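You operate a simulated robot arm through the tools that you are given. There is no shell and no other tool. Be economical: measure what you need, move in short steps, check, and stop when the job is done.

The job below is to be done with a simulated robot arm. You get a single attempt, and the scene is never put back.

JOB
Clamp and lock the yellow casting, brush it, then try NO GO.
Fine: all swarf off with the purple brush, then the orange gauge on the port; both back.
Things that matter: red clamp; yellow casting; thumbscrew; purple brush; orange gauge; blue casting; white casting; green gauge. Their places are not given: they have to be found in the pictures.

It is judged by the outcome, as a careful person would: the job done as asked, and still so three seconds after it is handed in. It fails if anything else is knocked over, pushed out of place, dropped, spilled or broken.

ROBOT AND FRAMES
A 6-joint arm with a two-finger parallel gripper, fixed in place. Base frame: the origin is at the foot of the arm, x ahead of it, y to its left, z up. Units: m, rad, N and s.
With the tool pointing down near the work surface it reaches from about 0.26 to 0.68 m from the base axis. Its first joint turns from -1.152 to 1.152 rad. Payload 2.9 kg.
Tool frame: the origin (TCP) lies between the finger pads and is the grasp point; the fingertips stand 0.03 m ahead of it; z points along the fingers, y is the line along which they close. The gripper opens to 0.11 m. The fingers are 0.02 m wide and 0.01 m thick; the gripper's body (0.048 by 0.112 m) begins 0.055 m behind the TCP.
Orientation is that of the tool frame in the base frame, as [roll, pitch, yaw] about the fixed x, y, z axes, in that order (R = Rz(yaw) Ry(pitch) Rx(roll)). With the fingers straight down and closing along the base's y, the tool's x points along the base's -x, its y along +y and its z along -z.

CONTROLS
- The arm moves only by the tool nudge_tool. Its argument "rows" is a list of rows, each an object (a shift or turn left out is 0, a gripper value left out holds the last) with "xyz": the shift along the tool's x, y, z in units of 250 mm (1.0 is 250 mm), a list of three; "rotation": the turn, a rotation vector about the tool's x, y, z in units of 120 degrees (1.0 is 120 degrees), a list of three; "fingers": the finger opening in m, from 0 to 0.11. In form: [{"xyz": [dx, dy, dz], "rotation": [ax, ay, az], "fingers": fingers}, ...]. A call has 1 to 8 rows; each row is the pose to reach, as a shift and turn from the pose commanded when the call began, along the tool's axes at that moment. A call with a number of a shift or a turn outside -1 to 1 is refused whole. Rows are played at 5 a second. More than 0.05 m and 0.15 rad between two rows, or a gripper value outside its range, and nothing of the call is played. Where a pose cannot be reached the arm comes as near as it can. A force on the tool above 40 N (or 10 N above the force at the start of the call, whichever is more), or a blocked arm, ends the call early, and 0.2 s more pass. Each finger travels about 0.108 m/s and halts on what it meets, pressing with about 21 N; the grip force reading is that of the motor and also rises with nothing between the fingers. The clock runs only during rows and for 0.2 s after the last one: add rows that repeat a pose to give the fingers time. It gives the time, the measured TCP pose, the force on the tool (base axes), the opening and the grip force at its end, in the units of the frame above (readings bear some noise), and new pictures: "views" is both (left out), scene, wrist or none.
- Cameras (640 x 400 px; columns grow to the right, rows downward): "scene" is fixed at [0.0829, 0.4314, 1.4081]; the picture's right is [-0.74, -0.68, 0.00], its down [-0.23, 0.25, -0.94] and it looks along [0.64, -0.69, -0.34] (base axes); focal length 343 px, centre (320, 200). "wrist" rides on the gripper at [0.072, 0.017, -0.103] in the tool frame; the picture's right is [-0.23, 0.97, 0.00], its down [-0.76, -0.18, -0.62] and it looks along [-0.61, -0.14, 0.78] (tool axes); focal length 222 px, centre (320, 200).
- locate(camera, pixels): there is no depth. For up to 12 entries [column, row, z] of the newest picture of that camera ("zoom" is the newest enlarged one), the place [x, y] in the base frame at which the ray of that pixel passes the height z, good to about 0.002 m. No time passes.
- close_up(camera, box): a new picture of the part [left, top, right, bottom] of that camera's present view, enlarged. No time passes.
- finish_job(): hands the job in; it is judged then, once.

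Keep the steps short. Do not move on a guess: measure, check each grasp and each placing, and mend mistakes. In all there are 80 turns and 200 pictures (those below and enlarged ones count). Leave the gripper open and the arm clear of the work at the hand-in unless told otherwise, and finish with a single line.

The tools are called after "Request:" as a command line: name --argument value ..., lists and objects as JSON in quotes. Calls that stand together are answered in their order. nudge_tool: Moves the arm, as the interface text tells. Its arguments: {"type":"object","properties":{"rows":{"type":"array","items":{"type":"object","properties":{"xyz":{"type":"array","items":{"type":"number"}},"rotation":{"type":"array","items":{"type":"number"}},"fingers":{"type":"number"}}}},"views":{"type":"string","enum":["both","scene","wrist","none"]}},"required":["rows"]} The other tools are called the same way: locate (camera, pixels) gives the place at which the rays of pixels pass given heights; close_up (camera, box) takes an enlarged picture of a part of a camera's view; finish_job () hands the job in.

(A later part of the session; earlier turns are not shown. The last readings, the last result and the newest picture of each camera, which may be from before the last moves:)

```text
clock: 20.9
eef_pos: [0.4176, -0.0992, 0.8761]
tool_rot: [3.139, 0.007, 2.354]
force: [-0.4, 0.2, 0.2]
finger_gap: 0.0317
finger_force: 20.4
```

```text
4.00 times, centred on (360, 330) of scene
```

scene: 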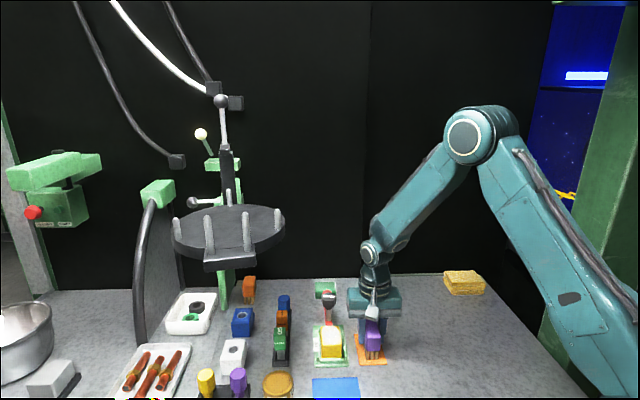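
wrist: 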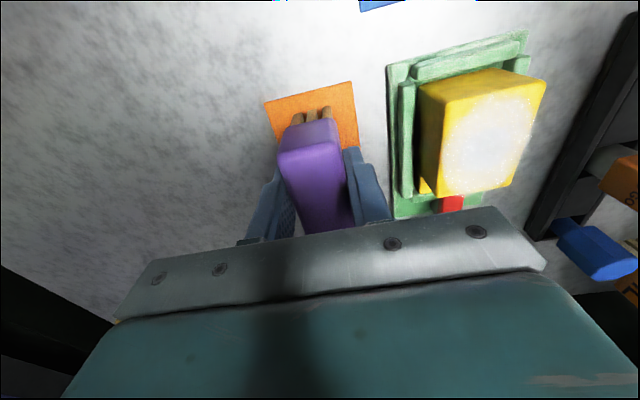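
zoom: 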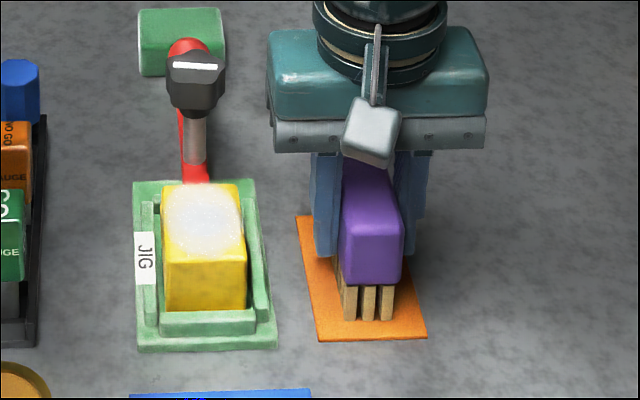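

The brush is held (gap 0.032, 20 N). Its home is TCP (0.4176, -0.0992, 0.876), with the bristle tips about 0.054 below the TCP. I'll lift it, move beside the casting on its near side, and set the bristle tips just above top height.

Request:
nudge_tool --rows '[{"xyz": [0, 0, -0.08]}, {"xyz": [0, 0, -0.2]}, {"xyz": [0, 0, -0.32]}, {"xyz": [0, 0.1, -0.34]}, {"xyz": [0, 0.186, -0.32]}, {"xyz": [0, 0.186, -0.22]}, {"xyz": [0, 0.186, -0.205]}]' --views "both"

Request:
close_up --camera "scene" --box '[290, 270, 390, 370]'

```text
clock: 22.5
eef_pos: [0.4494, -0.0673, 0.9265]
tool_rot: [3.137, 0.007, 2.356]
force: [-0.5, -0.1, -0.5]
finger_gap: 0.0319
finger_force: 20.7
```

scene: 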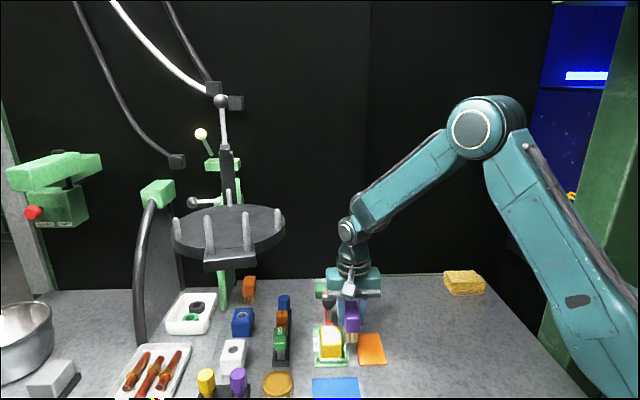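
wrist: 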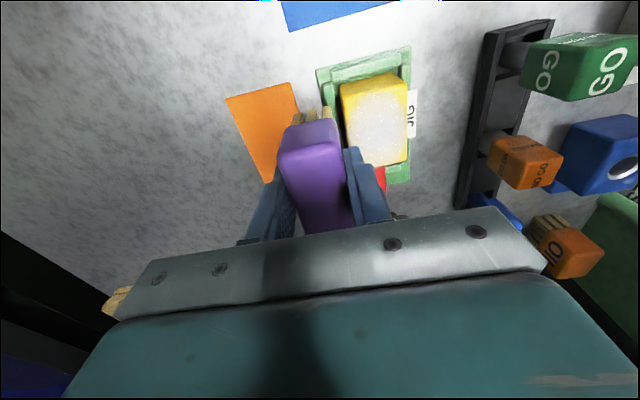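

```text
4.00 times, centred on (340, 320) of scene
```

zoom: 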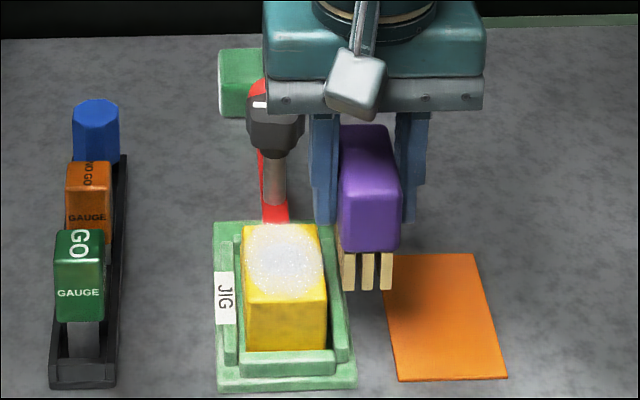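

The bristles are beside the casting at about top height. First stroke across: lower 3 mm, sweep to +y in small steps and come back, watching the force.

Request:
nudge_tool --rows '[{"xyz": [0, 0, 0.014]}, {"xyz": [0, 0.06, 0.014]}, {"xyz": [0, 0.12, 0.014]}, {"xyz": [0, 0.18, 0.014]}, {"xyz": [0, 0.24, 0.014]}, {"xyz": [0, 0.3, 0.014]}, {"xyz": [0, 0.35, 0.014]}]' --views "wrist"

Request:
close_up --camera "scene" --box '[290, 270, 390, 370]'

```text
clock: 24.1
eef_pos: [0.5116, -0.0038, 0.9241]
tool_rot: [3.138, 0.006, 2.356]
force: [-0.6, 0.8, -1.1]
finger_gap: 0.0319
finger_force: 21.3
```

wrist: 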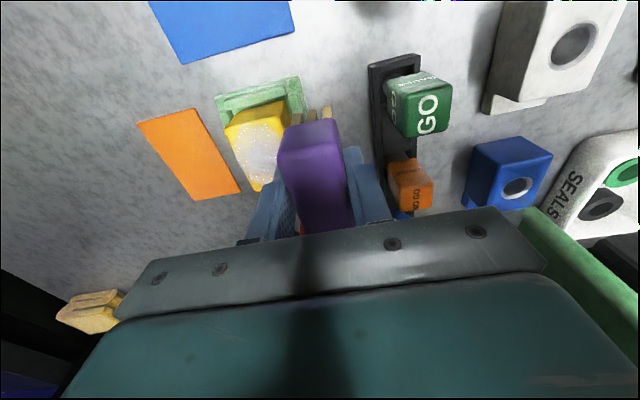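

```text
4.00 times, centred on (340, 320) of scene
```

zoom: 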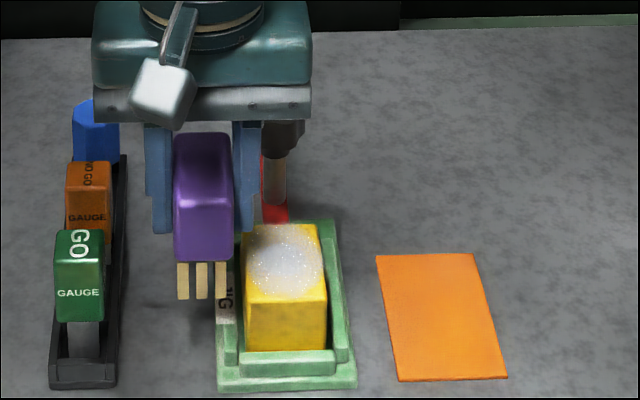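

The swarf is already thinner and there was hardly any force. I'll sweep back, 2 mm lower.

Request:
nudge_tool --rows '[{"xyz": [0, 0, 0.008]}, {"xyz": [0, -0.06, 0.008]}, {"xyz": [0, -0.12, 0.008]}, {"xyz": [0, -0.18, 0.008]}, {"xyz": [0, -0.24, 0.008]}, {"xyz": [0, -0.3, 0.008]}, {"xyz": [0, -0.35, 0.008]}]' --views "wrist"

Request:
close_up --camera "scene" --box '[290, 270, 390, 370]'

```text
clock: 25.2
eef_pos: [0.4839, -0.038, 0.9295]
tool_rot: [3.115, 0.024, 2.362]
force: [4.3, 3.3, 10.6]
finger_gap: 0.0499
finger_force: 21.0
stopped in row 5: the force on the tool passed its limit (the readings are from after the stop); the commanded pose is now the measured one
```

wrist: 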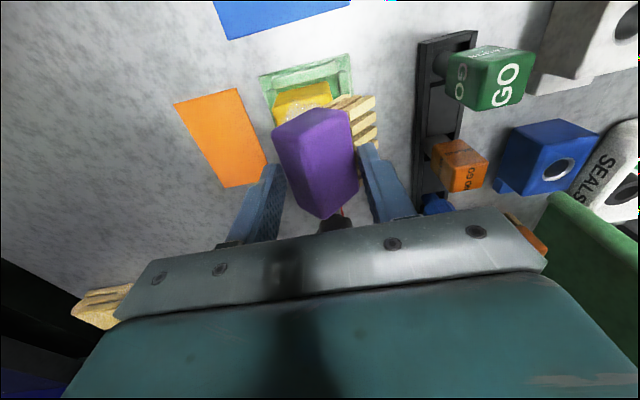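

```text
4.00 times, centred on (340, 320) of scene
```

zoom: 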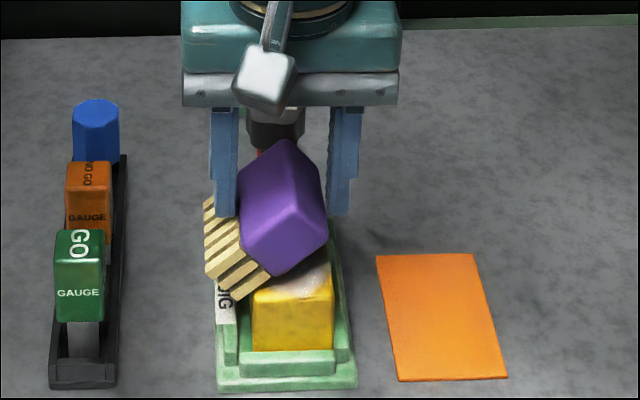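

The sweep back was too low. The bristles caught the casting edge and the brush rolled in the grip by about 50° (gap now 0.050). It is still held. I'll lift it slowly straight up, keeping the grip, to see it properly.

Request:
nudge_tool --rows '[{"xyz": [0, 0, -0.04]}, {"xyz": [0, 0, -0.1]}, {"xyz": [0, 0, -0.18]}, {"xyz": [0, 0, -0.28]}]' --views "both"

Request:
close_up --camera "scene" --box '[280, 240, 380, 340]'

Request:
close_up --camera "wrist" --box '[220, 60, 420, 240]'

```text
clock: 26.2
eef_pos: [0.4803, -0.0385, 0.9987]
tool_rot: [3.121, 0.017, 2.363]
force: [-0.1, 0.0, -0.5]
finger_gap: 0.0498
finger_force: 20.8
```

scene: 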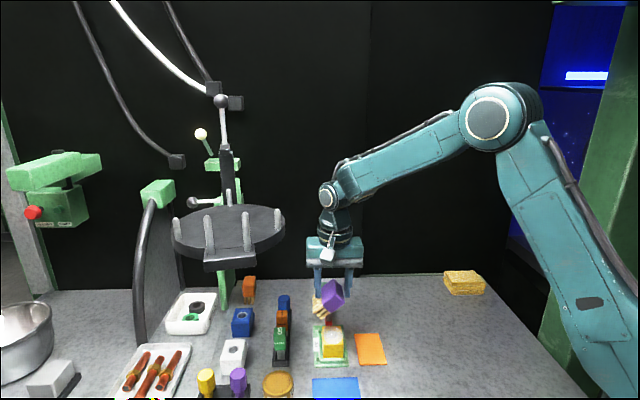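
wrist: 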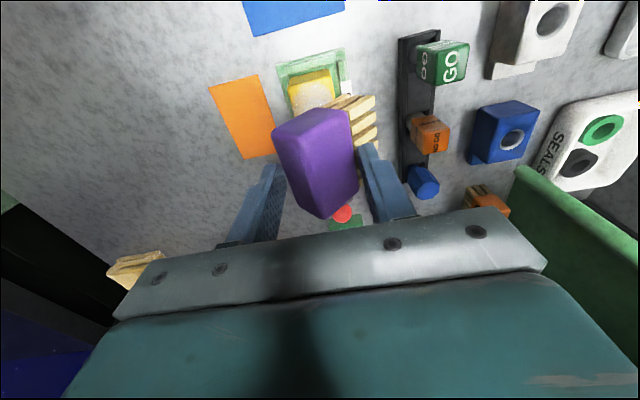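

```text
4.00 times, centred on (330, 290) of scene
```

zoom: 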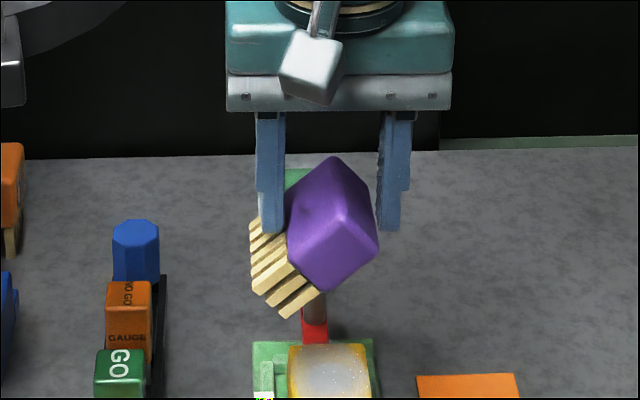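

```text
2.22 times, centred on (320, 150) of wrist
```

zoom: 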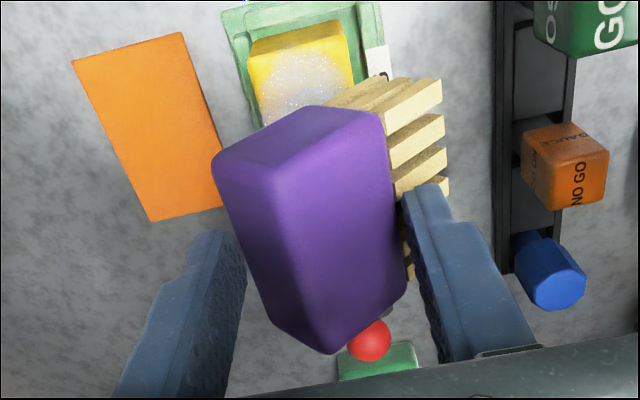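

The brush is held firmly on its diagonal, with the bristles leaning about 54° toward the casting's far side. My plan is to carry it to clear table at about (0.40, -0.23), tilt the gripper so the brush stands upright, set it down and regrip. First I'll check that this spot is bare table.

Request:
locate --camera "scene" --pixels '[[430, 330, 0.82], [440, 350, 0.82], [470, 330, 0.82], [465, 285, 0.83], [410, 310, 0.82], [540, 390, 0.82]]'

Request:
nudge_tool --rows '[{"xyz": [0, 0, -0.06]}, {"xyz": [0, 0, -0.12]}]' --views "none"

```text
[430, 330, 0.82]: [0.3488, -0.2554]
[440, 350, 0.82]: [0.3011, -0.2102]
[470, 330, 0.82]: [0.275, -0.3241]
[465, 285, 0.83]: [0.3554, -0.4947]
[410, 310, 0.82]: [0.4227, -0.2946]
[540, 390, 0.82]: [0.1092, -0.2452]
```

```text
clock: 26.8
eef_pos: [0.478, -0.0373, 1.0273]
tool_rot: [3.121, 0.017, 2.361]
force: [-0.1, -1.0, -1.1]
finger_gap: 0.0501
finger_force: 20.9
```

That area is bare table. Carrying the brush there, level, turning yaw to 180° on the way.

Request:
nudge_tool --rows '[{"xyz": [-0.054, -0.128, 0], "rotation": [0, 0, -0.0625]}, {"xyz": [-0.108, -0.255, 0], "rotation": [0, 0, -0.125]}, {"xyz": [-0.162, -0.383, 0], "rotation": [0, 0, -0.1875]}, {"xyz": [-0.216, -0.51, 0], "rotation": [0, 0, -0.25]}, {"xyz": [-0.27, -0.638, 0], "rotation": [0, 0, -0.3125]}, {"xyz": [-0.325, -0.766, 0], "rotation": [0, 0, -0.375]}]' --views "none"

```text
clock: 28.2
eef_pos: [0.4034, -0.2319, 1.0247]
tool_rot: [3.139, 0.026, -3.133]
force: [-1.0, 0.0, -0.9]
finger_gap: 0.05
finger_force: 20.9
```

Now I'll tilt the gripper about its x axis by 48° in the air, so the fingers point toward -y and the bristles come down.

Request:
nudge_tool --rows '[{"rotation": [0.0667, 0, 0]}, {"rotation": [0.1333, 0, 0]}, {"rotation": [0.2, 0, 0]}, {"rotation": [0.2667, 0, 0]}, {"rotation": [0.3333, 0, 0]}, {"rotation": [0.4, 0, 0]}, {"rotation": [0.4, 0, 0]}]' --views "both"

Request:
close_up --camera "scene" --box '[360, 210, 480, 310]'

```text
clock: 29.8
eef_pos: [0.4034, -0.232, 1.025]
tool_rot: [-2.304, 0.027, -3.134]
force: [0.0, 0.0, -1.0]
finger_gap: 0.0499
finger_force: 21.5
```

scene: 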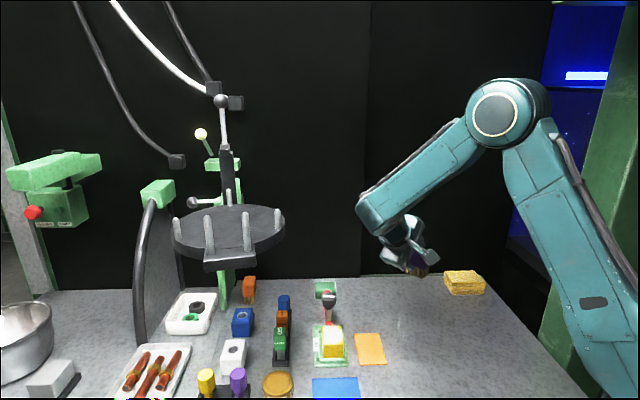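
wrist: 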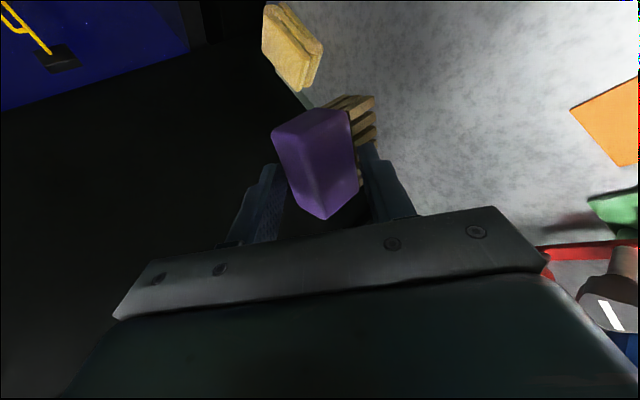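

```text
4.00 times, centred on (420, 260) of scene
```

zoom: 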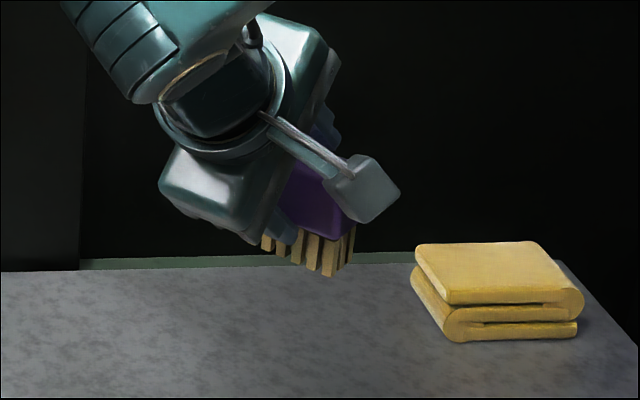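

The tilt works and the bristles now point almost straight down. I'll lower it 0.11 m first, along base -z, and look again.

Request:
nudge_tool --rows '[{"xyz": [0, 0.109, 0.098]}, {"xyz": [0, 0.218, 0.196]}, {"xyz": [0, 0.327, 0.294]}, {"xyz": [0, 0.327, 0.294]}]' --views "none"

Request:
close_up --camera "scene" --box '[360, 250, 460, 340]'

Request:
close_up --camera "wrist" --box '[220, 60, 420, 240]'

```text
clock: 30.8
eef_pos: [0.4063, -0.2311, 0.9128]
tool_rot: [-2.305, 0.029, -3.137]
force: [-0.4, -0.8, -1.0]
finger_gap: 0.05
finger_force: 21.1
```

```text
4.44 times, centred on (410, 295) of scene
```

zoom: 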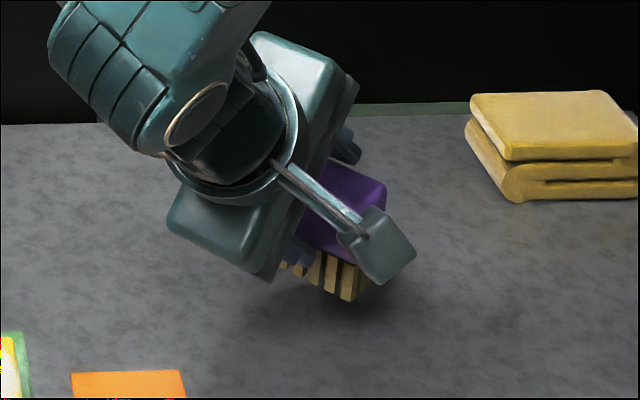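

```text
2.22 times, centred on (320, 150) of wrist
```

zoom: 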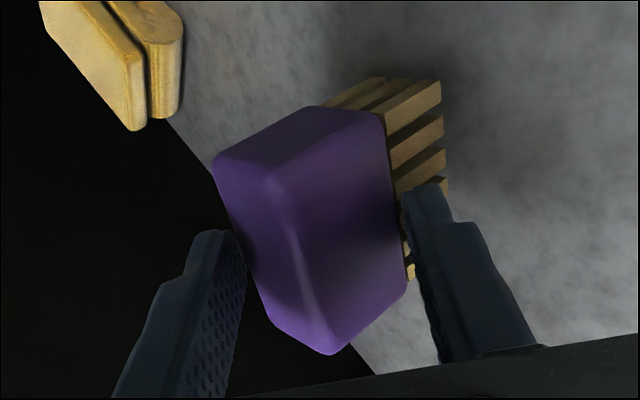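

The bristle tips should still be about 3 cm above the table. Lowering in small steps.

Request:
nudge_tool --rows '[{"xyz": [0, 0.03, 0.027]}, {"xyz": [0, 0.048, 0.043]}, {"xyz": [0, 0.06, 0.054]}, {"xyz": [0, 0.071, 0.064]}]' --views "none"

Request:
close_up --camera "scene" --box '[360, 250, 460, 340]'

```text
clock: 31.8
eef_pos: [0.4064, -0.2313, 0.8903]
tool_rot: [-2.305, 0.027, -3.138]
force: [-0.2, 0.1, -0.9]
finger_gap: 0.0499
finger_force: 21.3
```

```text
4.44 times, centred on (410, 295) of scene
```

zoom: 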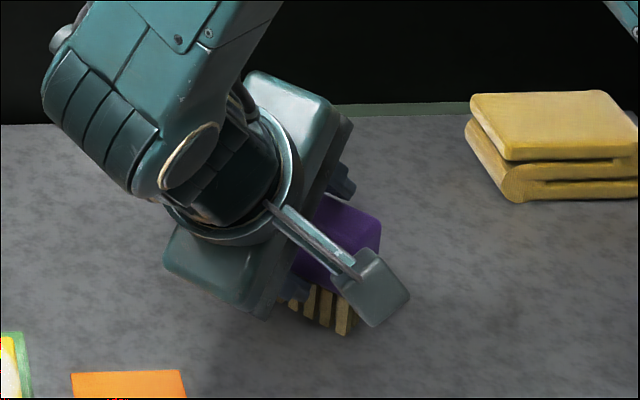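

No contact yet (TCP 0.890). I'll continue in 2 to 3 mm steps.

Request:
nudge_tool --rows '[{"xyz": [0, 0.008, 0.007]}, {"xyz": [0, 0.016, 0.0144]}, {"xyz": [0, 0.024, 0.0215]}, {"xyz": [0, 0.03, 0.027]}]' --views "none"

Request:
close_up --camera "scene" --box '[370, 270, 450, 340]'

```text
clock: 32.8
eef_pos: [0.4061, -0.2322, 0.8828]
tool_rot: [-2.305, 0.029, -3.137]
force: [-1.6, 2.8, 8.2]
finger_gap: 0.0498
finger_force: 21.0
```

```text
5.71 times, centred on (410, 305) of scene
```

zoom: 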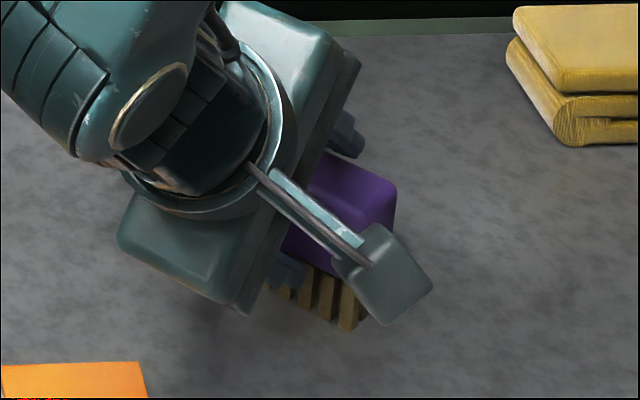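

Contact with the table (8 N) at TCP 0.883, with the lower fingertip still about 1.5 cm clear. I'll open slowly to 0.066 so the brush settles upright, then look.

Request:
nudge_tool --rows '[{"fingers": 0.053}, {"fingers": 0.058}, {"fingers": 0.066}, {"fingers": 0.066}]' --views "none"

Request:
close_up --camera "scene" --box '[370, 270, 450, 340]'

Request:
close_up --camera "wrist" --box '[220, 60, 420, 240]'

```text
clock: 33.8
eef_pos: [0.4068, -0.2318, 0.8811]
tool_rot: [-2.306, 0.027, -3.135]
force: [-0.1, 0.8, 0.0]
finger_gap: 0.066
finger_force: 0.1
```

```text
5.71 times, centred on (410, 305) of scene
```

zoom: 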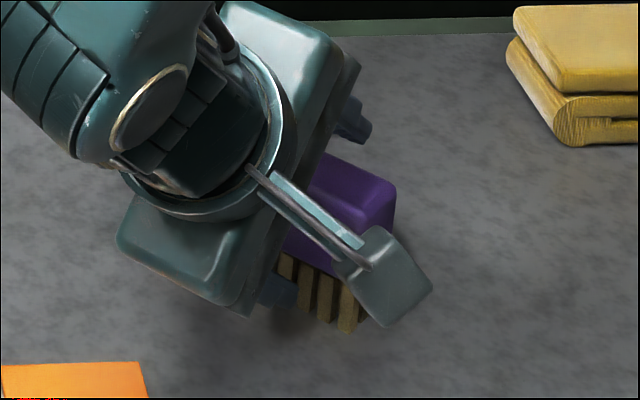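

```text
2.22 times, centred on (320, 150) of wrist
```

zoom: 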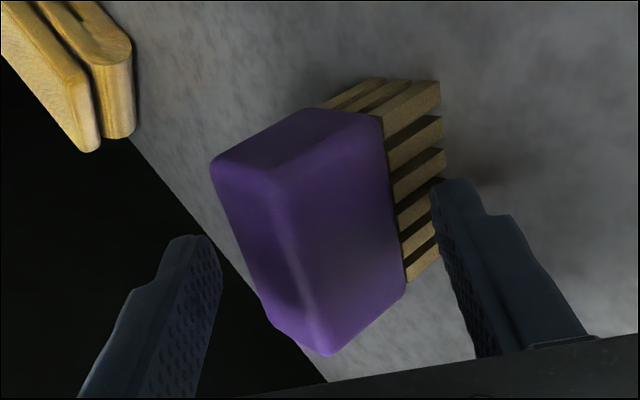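

The brush is standing on its own with gaps on both sides. I'll back out straight along the tool axis.

Request:
nudge_tool --rows '[{"xyz": [0, 0, -0.08]}, {"xyz": [0, 0, -0.18]}, {"xyz": [0, 0, -0.3]}, {"xyz": [0, 0, -0.42]}]' --views "both"

Request:
close_up --camera "scene" --box '[340, 260, 460, 360]'

```text
clock: 34.8
eef_pos: [0.4044, -0.1534, 0.9516]
tool_rot: [-2.304, 0.026, -3.137]
force: [0.2, 0.0, 0.5]
finger_gap: 0.0661
finger_force: 0.2
```

scene: 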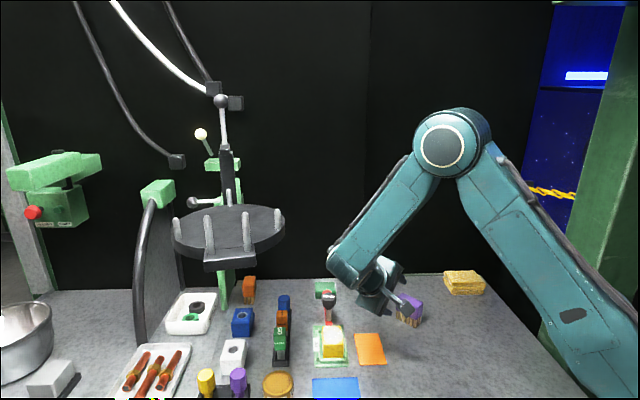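
wrist: 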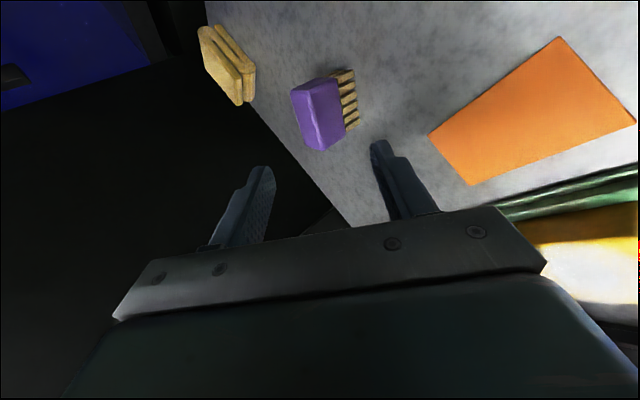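

```text
4.00 times, centred on (400, 310) of scene
```

zoom: 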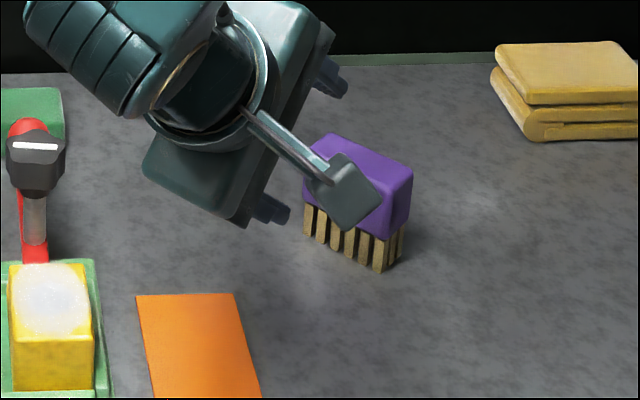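

The brush stands upright on the table, undamaged. I'll rise above it while tilting the gripper back to vertical.

Request:
nudge_tool --rows '[{"xyz": [0, -0.15, -0.13]}, {"xyz": [0, -0.2, -0.1], "rotation": [-0.0667, 0, 0]}, {"xyz": [0, -0.25, -0.08], "rotation": [-0.1333, 0, 0]}, {"xyz": [0, -0.29, -0.05], "rotation": [-0.2, 0, 0]}, {"xyz": [0, -0.33, -0.03], "rotation": [-0.2667, 0, 0]}, {"xyz": [0, -0.37, 0], "rotation": [-0.3333, 0, 0]}, {"xyz": [0, -0.395, 0.02], "rotation": [-0.4, 0, 0]}, {"xyz": [0, -0.395, 0.02], "rotation": [-0.4, 0, 0]}]' --views "both"

Request:
close_up --camera "scene" --box '[360, 270, 460, 350]'

Request:
close_up --camera "wrist" --box '[220, 30, 420, 200]'

```text
clock: 36.6
eef_pos: [0.4024, -0.223, 1.0223]
tool_rot: [3.139, 0.028, -3.137]
force: [-0.1, -1.0, -0.2]
finger_gap: 0.0659
finger_force: 0.1
```

scene: 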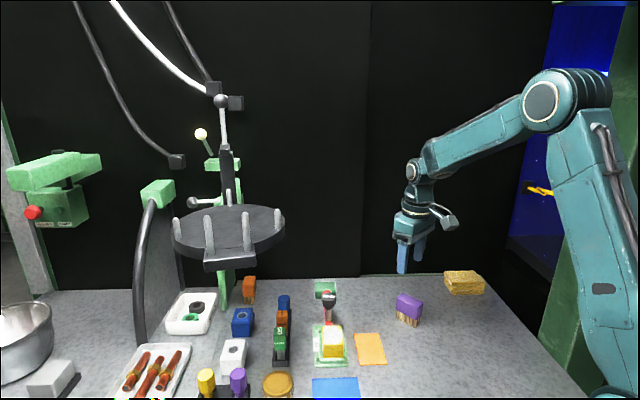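
wrist: 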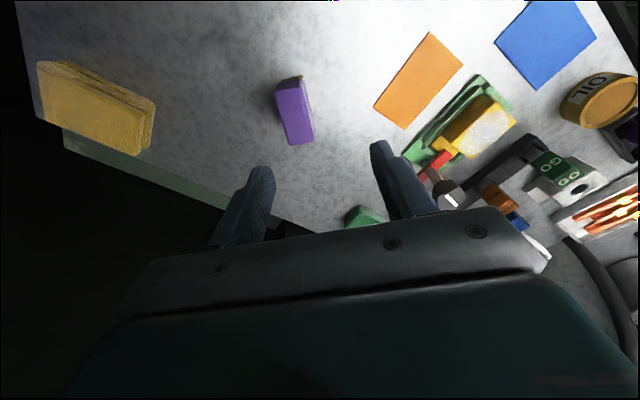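

```text
5.00 times, centred on (410, 310) of scene
```

zoom: 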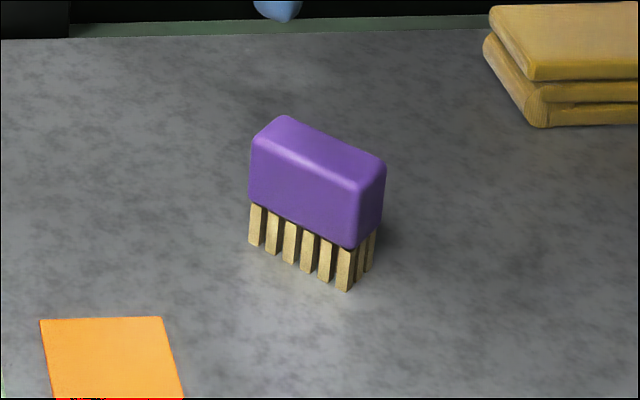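

```text
2.35 times, centred on (320, 115) of wrist
```

zoom: 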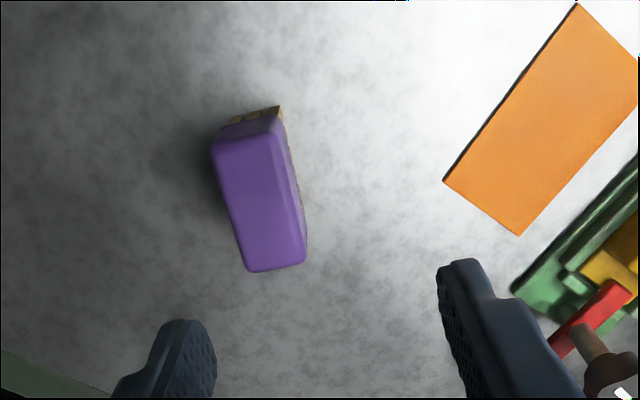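

It's upright. I'll measure the top corners.

Request:
locate --camera "zoom" --pixels '[[214, 155, 0.885], [276, 140, 0.885], [304, 260, 0.885], [249, 270, 0.885]]'

Request:
locate --camera "scene" --pixels '[[398, 297.5, 0.885], [403.6, 293.5, 0.885], [422.8, 302.5, 0.885], [417, 307.4, 0.885]]'

```text
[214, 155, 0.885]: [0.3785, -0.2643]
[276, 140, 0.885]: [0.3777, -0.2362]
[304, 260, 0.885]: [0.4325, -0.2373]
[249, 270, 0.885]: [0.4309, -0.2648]
```

```text
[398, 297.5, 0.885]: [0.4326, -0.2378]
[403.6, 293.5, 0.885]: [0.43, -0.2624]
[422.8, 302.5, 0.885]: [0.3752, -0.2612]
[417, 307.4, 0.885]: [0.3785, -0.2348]
```

The brush is centred at (0.4045, -0.250), its top is at 0.885, and its long axis is along x, which matches the tool yaw. I'll level the small pitch, go down to TCP z about 0.874 and grip across the width.

Request:
nudge_tool --rows '[{"xyz": [0, -0.108, 0.05], "rotation": [0, 0.0134, 0], "fingers": 0.06}, {"xyz": [0.002, -0.108, 0.2], "rotation": [0, 0.0134, 0]}, {"xyz": [0.005, -0.108, 0.35], "rotation": [0, 0.0134, 0]}, {"xyz": [0.007, -0.108, 0.48], "rotation": [0, 0.0134, 0]}, {"xyz": [0.008, -0.108, 0.593], "rotation": [0, 0.0134, 0]}, {"xyz": [0.008, -0.108, 0.593], "rotation": [0, 0.0134, 0], "fingers": 0.015}, {"xyz": [0.008, -0.108, 0.593], "rotation": [0, 0.0134, 0], "fingers": 0.015}, {"xyz": [0.008, -0.108, 0.593], "rotation": [0, 0.0134, 0], "fingers": 0.015}]' --views "none"

Request:
close_up --camera "scene" --box '[360, 270, 460, 350]'

Request:
close_up --camera "wrist" --box '[220, 60, 420, 230]'

```text
clock: 38.4
eef_pos: [0.4045, -0.2492, 0.8723]
tool_rot: [3.141, 0.0, -3.137]
force: [0.2, 0.0, -0.5]
finger_gap: 0.0318
finger_force: 21.2
```

```text
5.00 times, centred on (410, 310) of scene
```

zoom: 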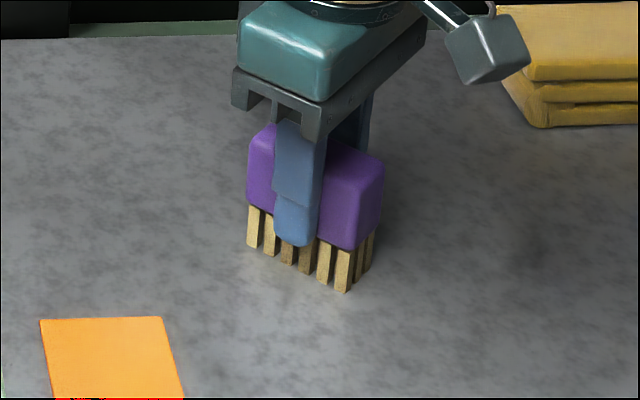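

```text
2.35 times, centred on (320, 145) of wrist
```

zoom: 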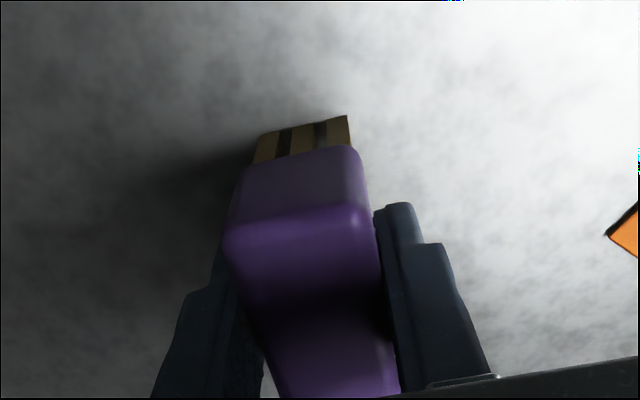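

The grip is solid (0.032, 21 N), with the bristle tips 0.052 below the TCP. I'll lift and carry it above the casting centre (0.482, -0.035), turning back to yaw 135°.

Request:
nudge_tool --rows '[{"xyz": [0, 0, -0.16]}, {"xyz": [0, 0, -0.32], "rotation": [0, 0, 0.05]}, {"xyz": [0, 0, -0.48], "rotation": [0, 0, 0.1]}, {"xyz": [-0.062, 0.17, -0.5], "rotation": [0, 0, 0.155]}, {"xyz": [-0.124, 0.34, -0.5], "rotation": [0, 0, 0.21]}, {"xyz": [-0.186, 0.51, -0.5], "rotation": [0, 0, 0.265]}, {"xyz": [-0.248, 0.68, -0.5], "rotation": [0, 0, 0.32]}, {"xyz": [-0.31, 0.856, -0.5], "rotation": [0, 0, 0.375]}]' --views "wrist"

Request:
close_up --camera "scene" --box '[280, 260, 390, 370]'

```text
clock: 40.2
eef_pos: [0.4811, -0.0362, 0.9982]
tool_rot: [-3.141, -0.002, 2.362]
force: [0.5, 0.6, -1.6]
finger_gap: 0.0318
finger_force: 21.0
```

wrist: 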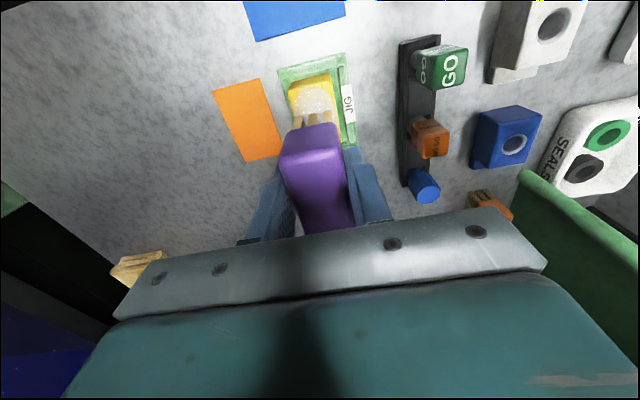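

```text
3.64 times, centred on (335, 315) of scene
```

zoom: 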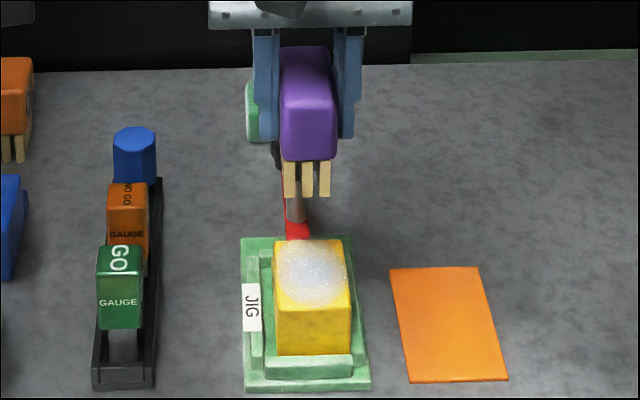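

The brush is upright over the casting. I'll lower it to bristle height about 0.870 and then in 0.5 mm steps for a light touch.

Request:
nudge_tool --rows '[{"xyz": [0, 0.003, 0.15]}, {"xyz": [0, 0.003, 0.27]}, {"xyz": [0, 0.003, 0.298]}, {"xyz": [0, 0.003, 0.303]}, {"xyz": [0, 0.003, 0.306]}]' --views "none"

Request:
close_up --camera "scene" --box '[290, 280, 370, 360]'

```text
clock: 41.4
eef_pos: [0.4818, -0.0349, 0.9227]
tool_rot: [3.139, 0.0, 2.362]
force: [-2.9, -0.2, 11.5]
finger_gap: 0.0319
finger_force: 20.7
```

```text
5.00 times, centred on (330, 320) of scene
```

zoom: 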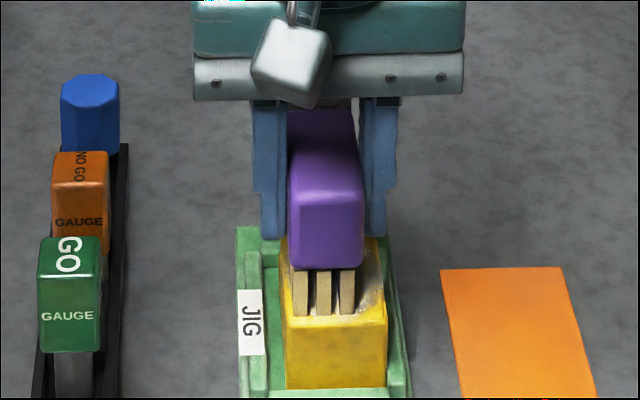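

Light contact (11 N) at TCP 0.923. I'll ease up 0.5 mm and scrub across in both directions without leaving the top face.

Request:
nudge_tool --rows '[{"xyz": [0, 0, -0.003]}, {"xyz": [0, 0.05, -0.003]}, {"xyz": [0, 0.08, -0.003]}, {"xyz": [0, 0.03, -0.003]}, {"xyz": [0, -0.03, -0.003]}, {"xyz": [0, -0.08, -0.003]}, {"xyz": [0.03, -0.04, -0.003]}, {"xyz": [0.03, 0.03, -0.003]}]' --views "none"

Request:
close_up --camera "scene" --box '[290, 280, 370, 360]'

```text
clock: 43.2
eef_pos: [0.4818, -0.0249, 0.9226]
tool_rot: [-3.14, -0.002, 2.36]
force: [-1.6, -2.6, 7.2]
finger_gap: 0.0315
finger_force: 21.1
```

```text
5.00 times, centred on (330, 320) of scene
```

zoom: 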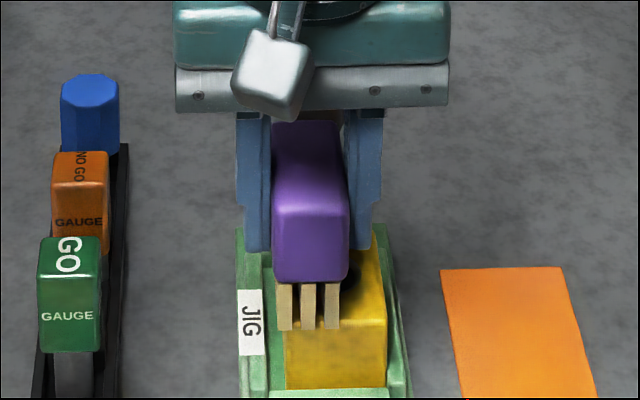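

The right side is clean and the port hole is showing. I'll do more strokes covering both ends and both sides.

Request:
nudge_tool --rows '[{"xyz": [0, 0.05, 0]}, {"xyz": [0, -0.02, 0]}, {"xyz": [0, -0.11, 0]}, {"xyz": [-0.06, -0.1, 0]}, {"xyz": [-0.06, -0.03, 0]}, {"xyz": [-0.06, 0.05, 0]}, {"xyz": [0, 0.05, 0]}, {"xyz": [0, -0.03, 0]}]' --views "none"

Request:
nudge_tool --rows '[{"xyz": [0, 0, -0.1]}, {"xyz": [0, -0.1, -0.2]}, {"xyz": [0, -0.25, -0.24]}]' --views "wrist"

Request:
close_up --camera "scene" --box '[290, 290, 370, 370]'

Request:
close_up --camera "wrist" --box '[260, 20, 440, 180]'

```text
clock: 45.0
eef_pos: [0.4764, -0.03, 0.9229]
tool_rot: [3.139, -0.003, 2.363]
force: [2.0, 1.8, 7.0]
finger_gap: 0.0318
finger_force: 20.5
```

```text
clock: 45.8
eef_pos: [0.4332, -0.075, 0.9825]
tool_rot: [3.141, -0.003, 2.363]
force: [1.0, 0.4, 0.4]
finger_gap: 0.0316
finger_force: 20.9
```

wrist: 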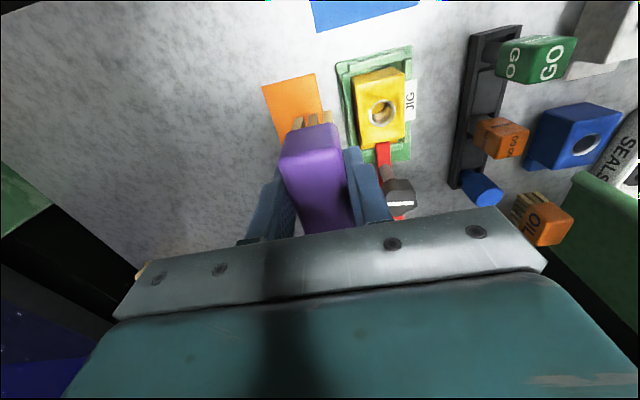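

```text
5.00 times, centred on (330, 330) of scene
```

zoom: 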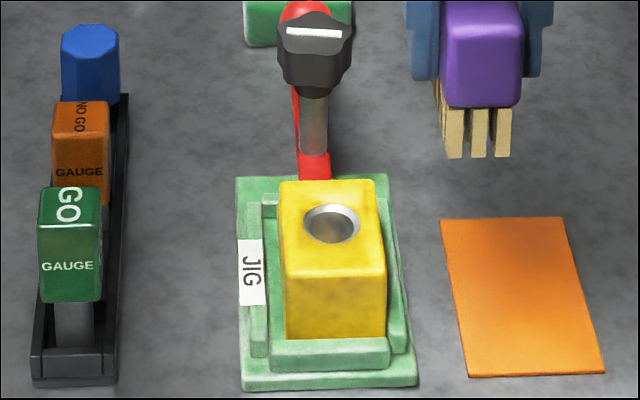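

```text
2.50 times, centred on (350, 100) of wrist
```

zoom: 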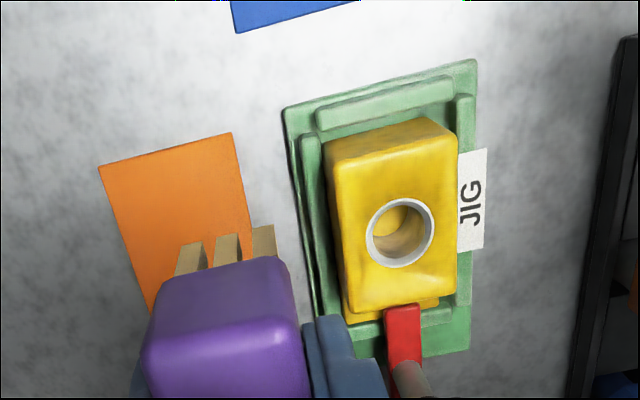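

The casting is completely clean and the port is visible. Now I'll return the brush to its mat at TCP (0.417, -0.0985), lowering gently to contact.

Request:
nudge_tool --rows '[{"xyz": [-0.02, -0.112, 0]}, {"xyz": [-0.02, -0.112, 0.16]}, {"xyz": [-0.02, -0.112, 0.32]}, {"xyz": [-0.02, -0.112, 0.41]}, {"xyz": [-0.02, -0.112, 0.427]}, {"xyz": [-0.02, -0.112, 0.433]}]' --views "none"

Request:
close_up --camera "scene" --box '[320, 290, 420, 380]'

```text
clock: 47.2
eef_pos: [0.417, -0.0984, 0.875]
tool_rot: [3.139, 0.001, 2.361]
force: [-4.7, 1.3, 17.6]
finger_gap: 0.0318
finger_force: 21.4
```

```text
4.44 times, centred on (370, 335) of scene
```

zoom: 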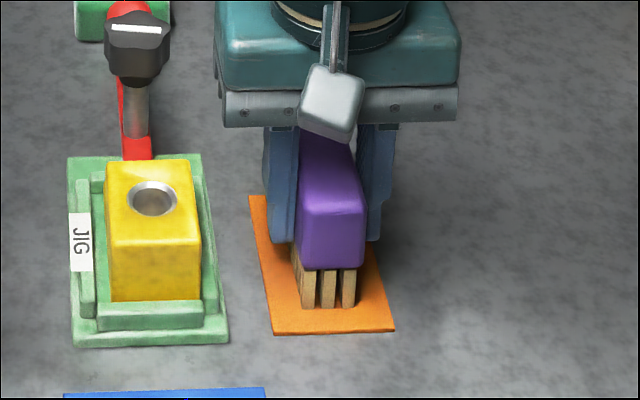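

The brush stands on the mat with contact felt. I'll release, rise and verify.

Request:
nudge_tool --rows '[{"fingers": 0.045}, {"fingers": 0.055}, {"fingers": 0.055, "xyz": [0, 0, -0.12]}, {"xyz": [0, 0, -0.3]}, {"xyz": [0, 0, -0.48]}, {"xyz": [0, 0, -0.62]}]' --views "none"

Request:
close_up --camera "scene" --box '[260, 280, 400, 380]'

```text
clock: 48.6
eef_pos: [0.4153, -0.0979, 1.0303]
tool_rot: [3.141, -0.003, 2.362]
force: [-0.6, -0.4, -0.2]
finger_gap: 0.0551
finger_force: 0.0
```

```text
4.00 times, centred on (330, 330) of scene
```

zoom: 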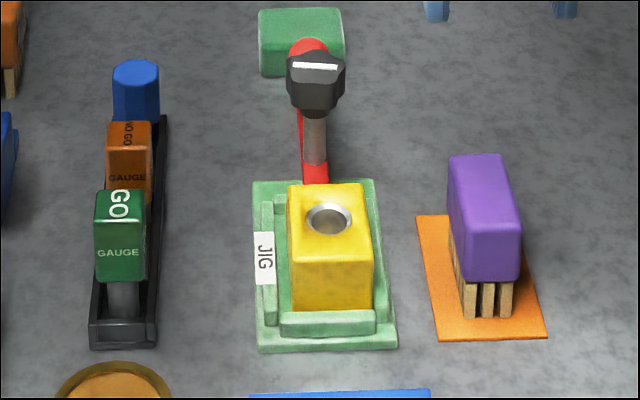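

The brush is back on its mat as before. Next I'll move above the orange NO GO gauge at about (0.595, 0.01), staying at z 1.03.

Request:
nudge_tool --rows '[{"xyz": [-0.042, 0.163, 0]}, {"xyz": [-0.083, 0.326, 0]}, {"xyz": [-0.124, 0.489, 0]}, {"xyz": [-0.166, 0.652, 0]}, {"xyz": [-0.207, 0.814, 0]}, {"xyz": [-0.207, 0.814, 0]}]' --views "wrist"

Request:
close_up --camera "scene" --box '[250, 280, 340, 370]'

Request:
close_up --camera "wrist" --box '[220, 30, 420, 180]'

```text
clock: 49.6
eef_pos: [0.5468, -0.0187, 1.026]
tool_rot: [-3.127, -0.025, 2.391]
force: [-13.3, -11.0, -6.4]
finger_gap: 0.0548
finger_force: 0.1
stopped in row 5: the force on the tool passed its limit (the readings are from after the stop); the commanded pose is now the measured one
```

wrist: 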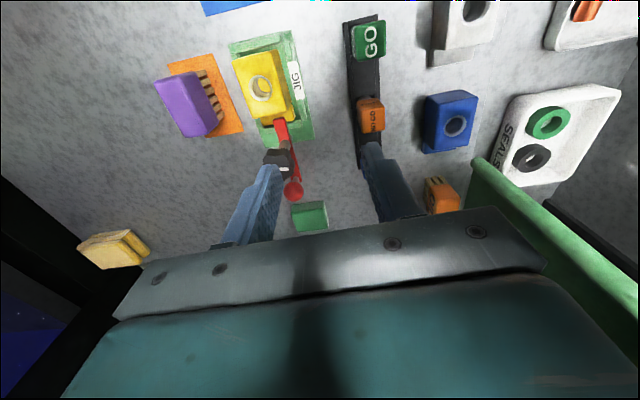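

```text
4.44 times, centred on (295, 325) of scene
```

zoom: 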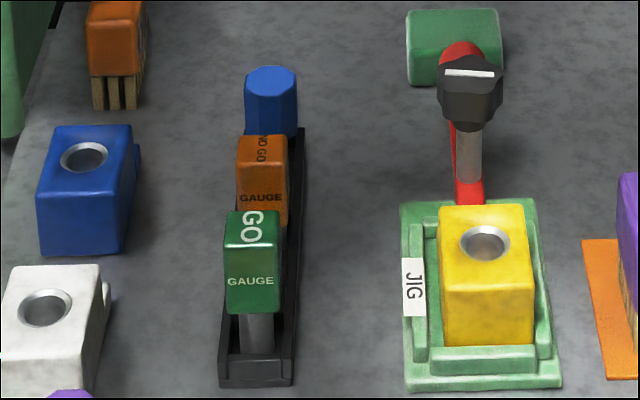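

```text
2.67 times, centred on (320, 105) of wrist
```

zoom: 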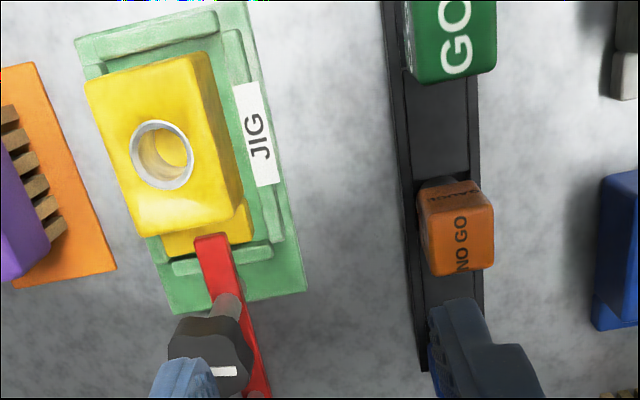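

Something stopped the arm at about 20 N, away from the table items. I'll look at the whole scene before moving.

Request:
close_up --camera "scene" --box '[120, 80, 480, 305]'

Request:
close_up --camera "wrist" --box '[380, 100, 640, 262]'

```text
1.78 times, centred on (300, 192) of scene
```

zoom: 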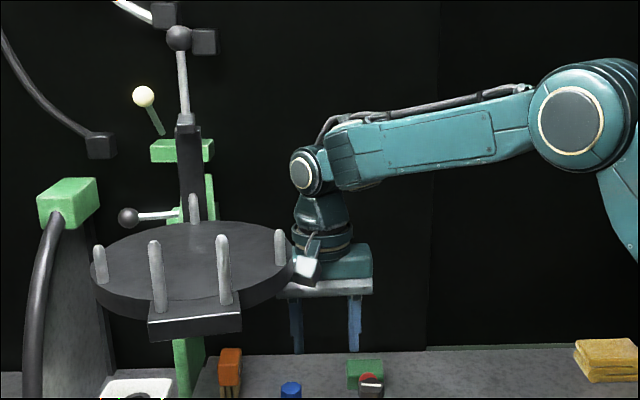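

```text
2.46 times, centred on (510, 181) of wrist
```

zoom: 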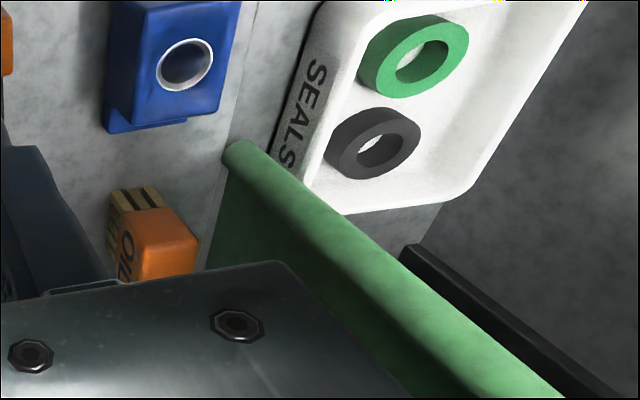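

The wrist camera box touched the edge of the round drill-press table on the left. I'll back off the way I came, then measure where that disc is.

Request:
nudge_tool --rows '[{"xyz": [0, -0.08, 0]}, {"xyz": [0, -0.24, 0]}]' --views "both"

Request:
locate --camera "scene" --pixels '[[285, 225, 1.12], [285, 225, 1.08], [285, 225, 1.16], [230, 250, 1.12], [173, 235, 1.12], [230, 207, 1.12], [228, 267, 1.08]]'

```text
clock: 50.2
eef_pos: [0.508, -0.0629, 1.0278]
tool_rot: [-3.129, -0.021, 2.39]
force: [-1.2, -0.1, 0.1]
finger_gap: 0.0552
finger_force: 0.1
```

scene: 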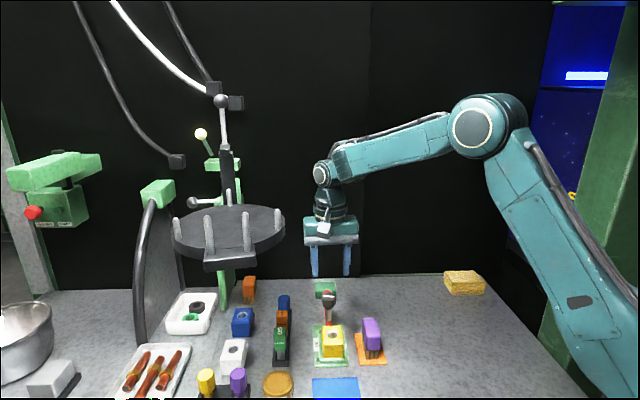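
wrist: 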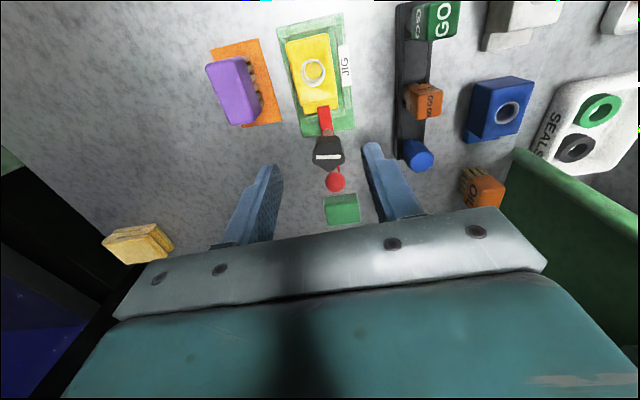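

```text
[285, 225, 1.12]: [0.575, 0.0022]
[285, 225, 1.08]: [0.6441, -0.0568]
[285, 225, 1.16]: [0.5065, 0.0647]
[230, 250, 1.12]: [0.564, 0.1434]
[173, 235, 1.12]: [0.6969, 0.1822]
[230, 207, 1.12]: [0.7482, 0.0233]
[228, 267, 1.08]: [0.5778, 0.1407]
```

The gripper body must have hit the disc edge. The disc top is at roughly z 1.12 to 1.16 and overhangs the gauge rack, so a vertical hand there isn't safe. Instead I'll turn the tool to yaw -135°, so it closes along the rack and the camera faces the arm, and lean the hand back toward the arm. First the yaw, in place, measuring the port and gauges at the same time.

Request:
locate --camera "wrist" --pixels '[[314, 72, 0.869], [429, 101, 0.885], [424, 158, 0.885], [439, 20, 0.885], [328, 155, 0.92]]'

Request:
locate --camera "scene" --pixels '[[332.5, 334.2, 0.869], [282.3, 315, 0.885], [280, 331, 0.885], [284, 298, 0.885]]'

Request:
nudge_tool --rows '[{"rotation": [0, 0, -0.0667]}, {"rotation": [0, 0, -0.1334]}, {"rotation": [0, 0, -0.2]}, {"rotation": [0, 0, -0.2667]}, {"rotation": [0, 0, -0.3334]}, {"rotation": [0, 0, -0.4]}, {"rotation": [0, 0, -0.4667]}, {"rotation": [0, 0, -0.5334]}]' --views "none"

```text
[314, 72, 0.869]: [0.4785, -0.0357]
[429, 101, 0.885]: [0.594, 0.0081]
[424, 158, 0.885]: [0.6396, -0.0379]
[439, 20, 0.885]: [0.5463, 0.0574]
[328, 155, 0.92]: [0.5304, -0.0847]
```

```text
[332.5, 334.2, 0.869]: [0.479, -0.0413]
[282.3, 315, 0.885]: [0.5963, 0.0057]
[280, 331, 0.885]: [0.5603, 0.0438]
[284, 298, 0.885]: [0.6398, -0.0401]
```

```text
clock: 52.0
eef_pos: [0.5081, -0.0621, 1.0276]
tool_rot: [3.128, -0.021, -2.771]
force: [-0.1, 0.5, -0.4]
finger_gap: 0.0549
finger_force: 0.1
```

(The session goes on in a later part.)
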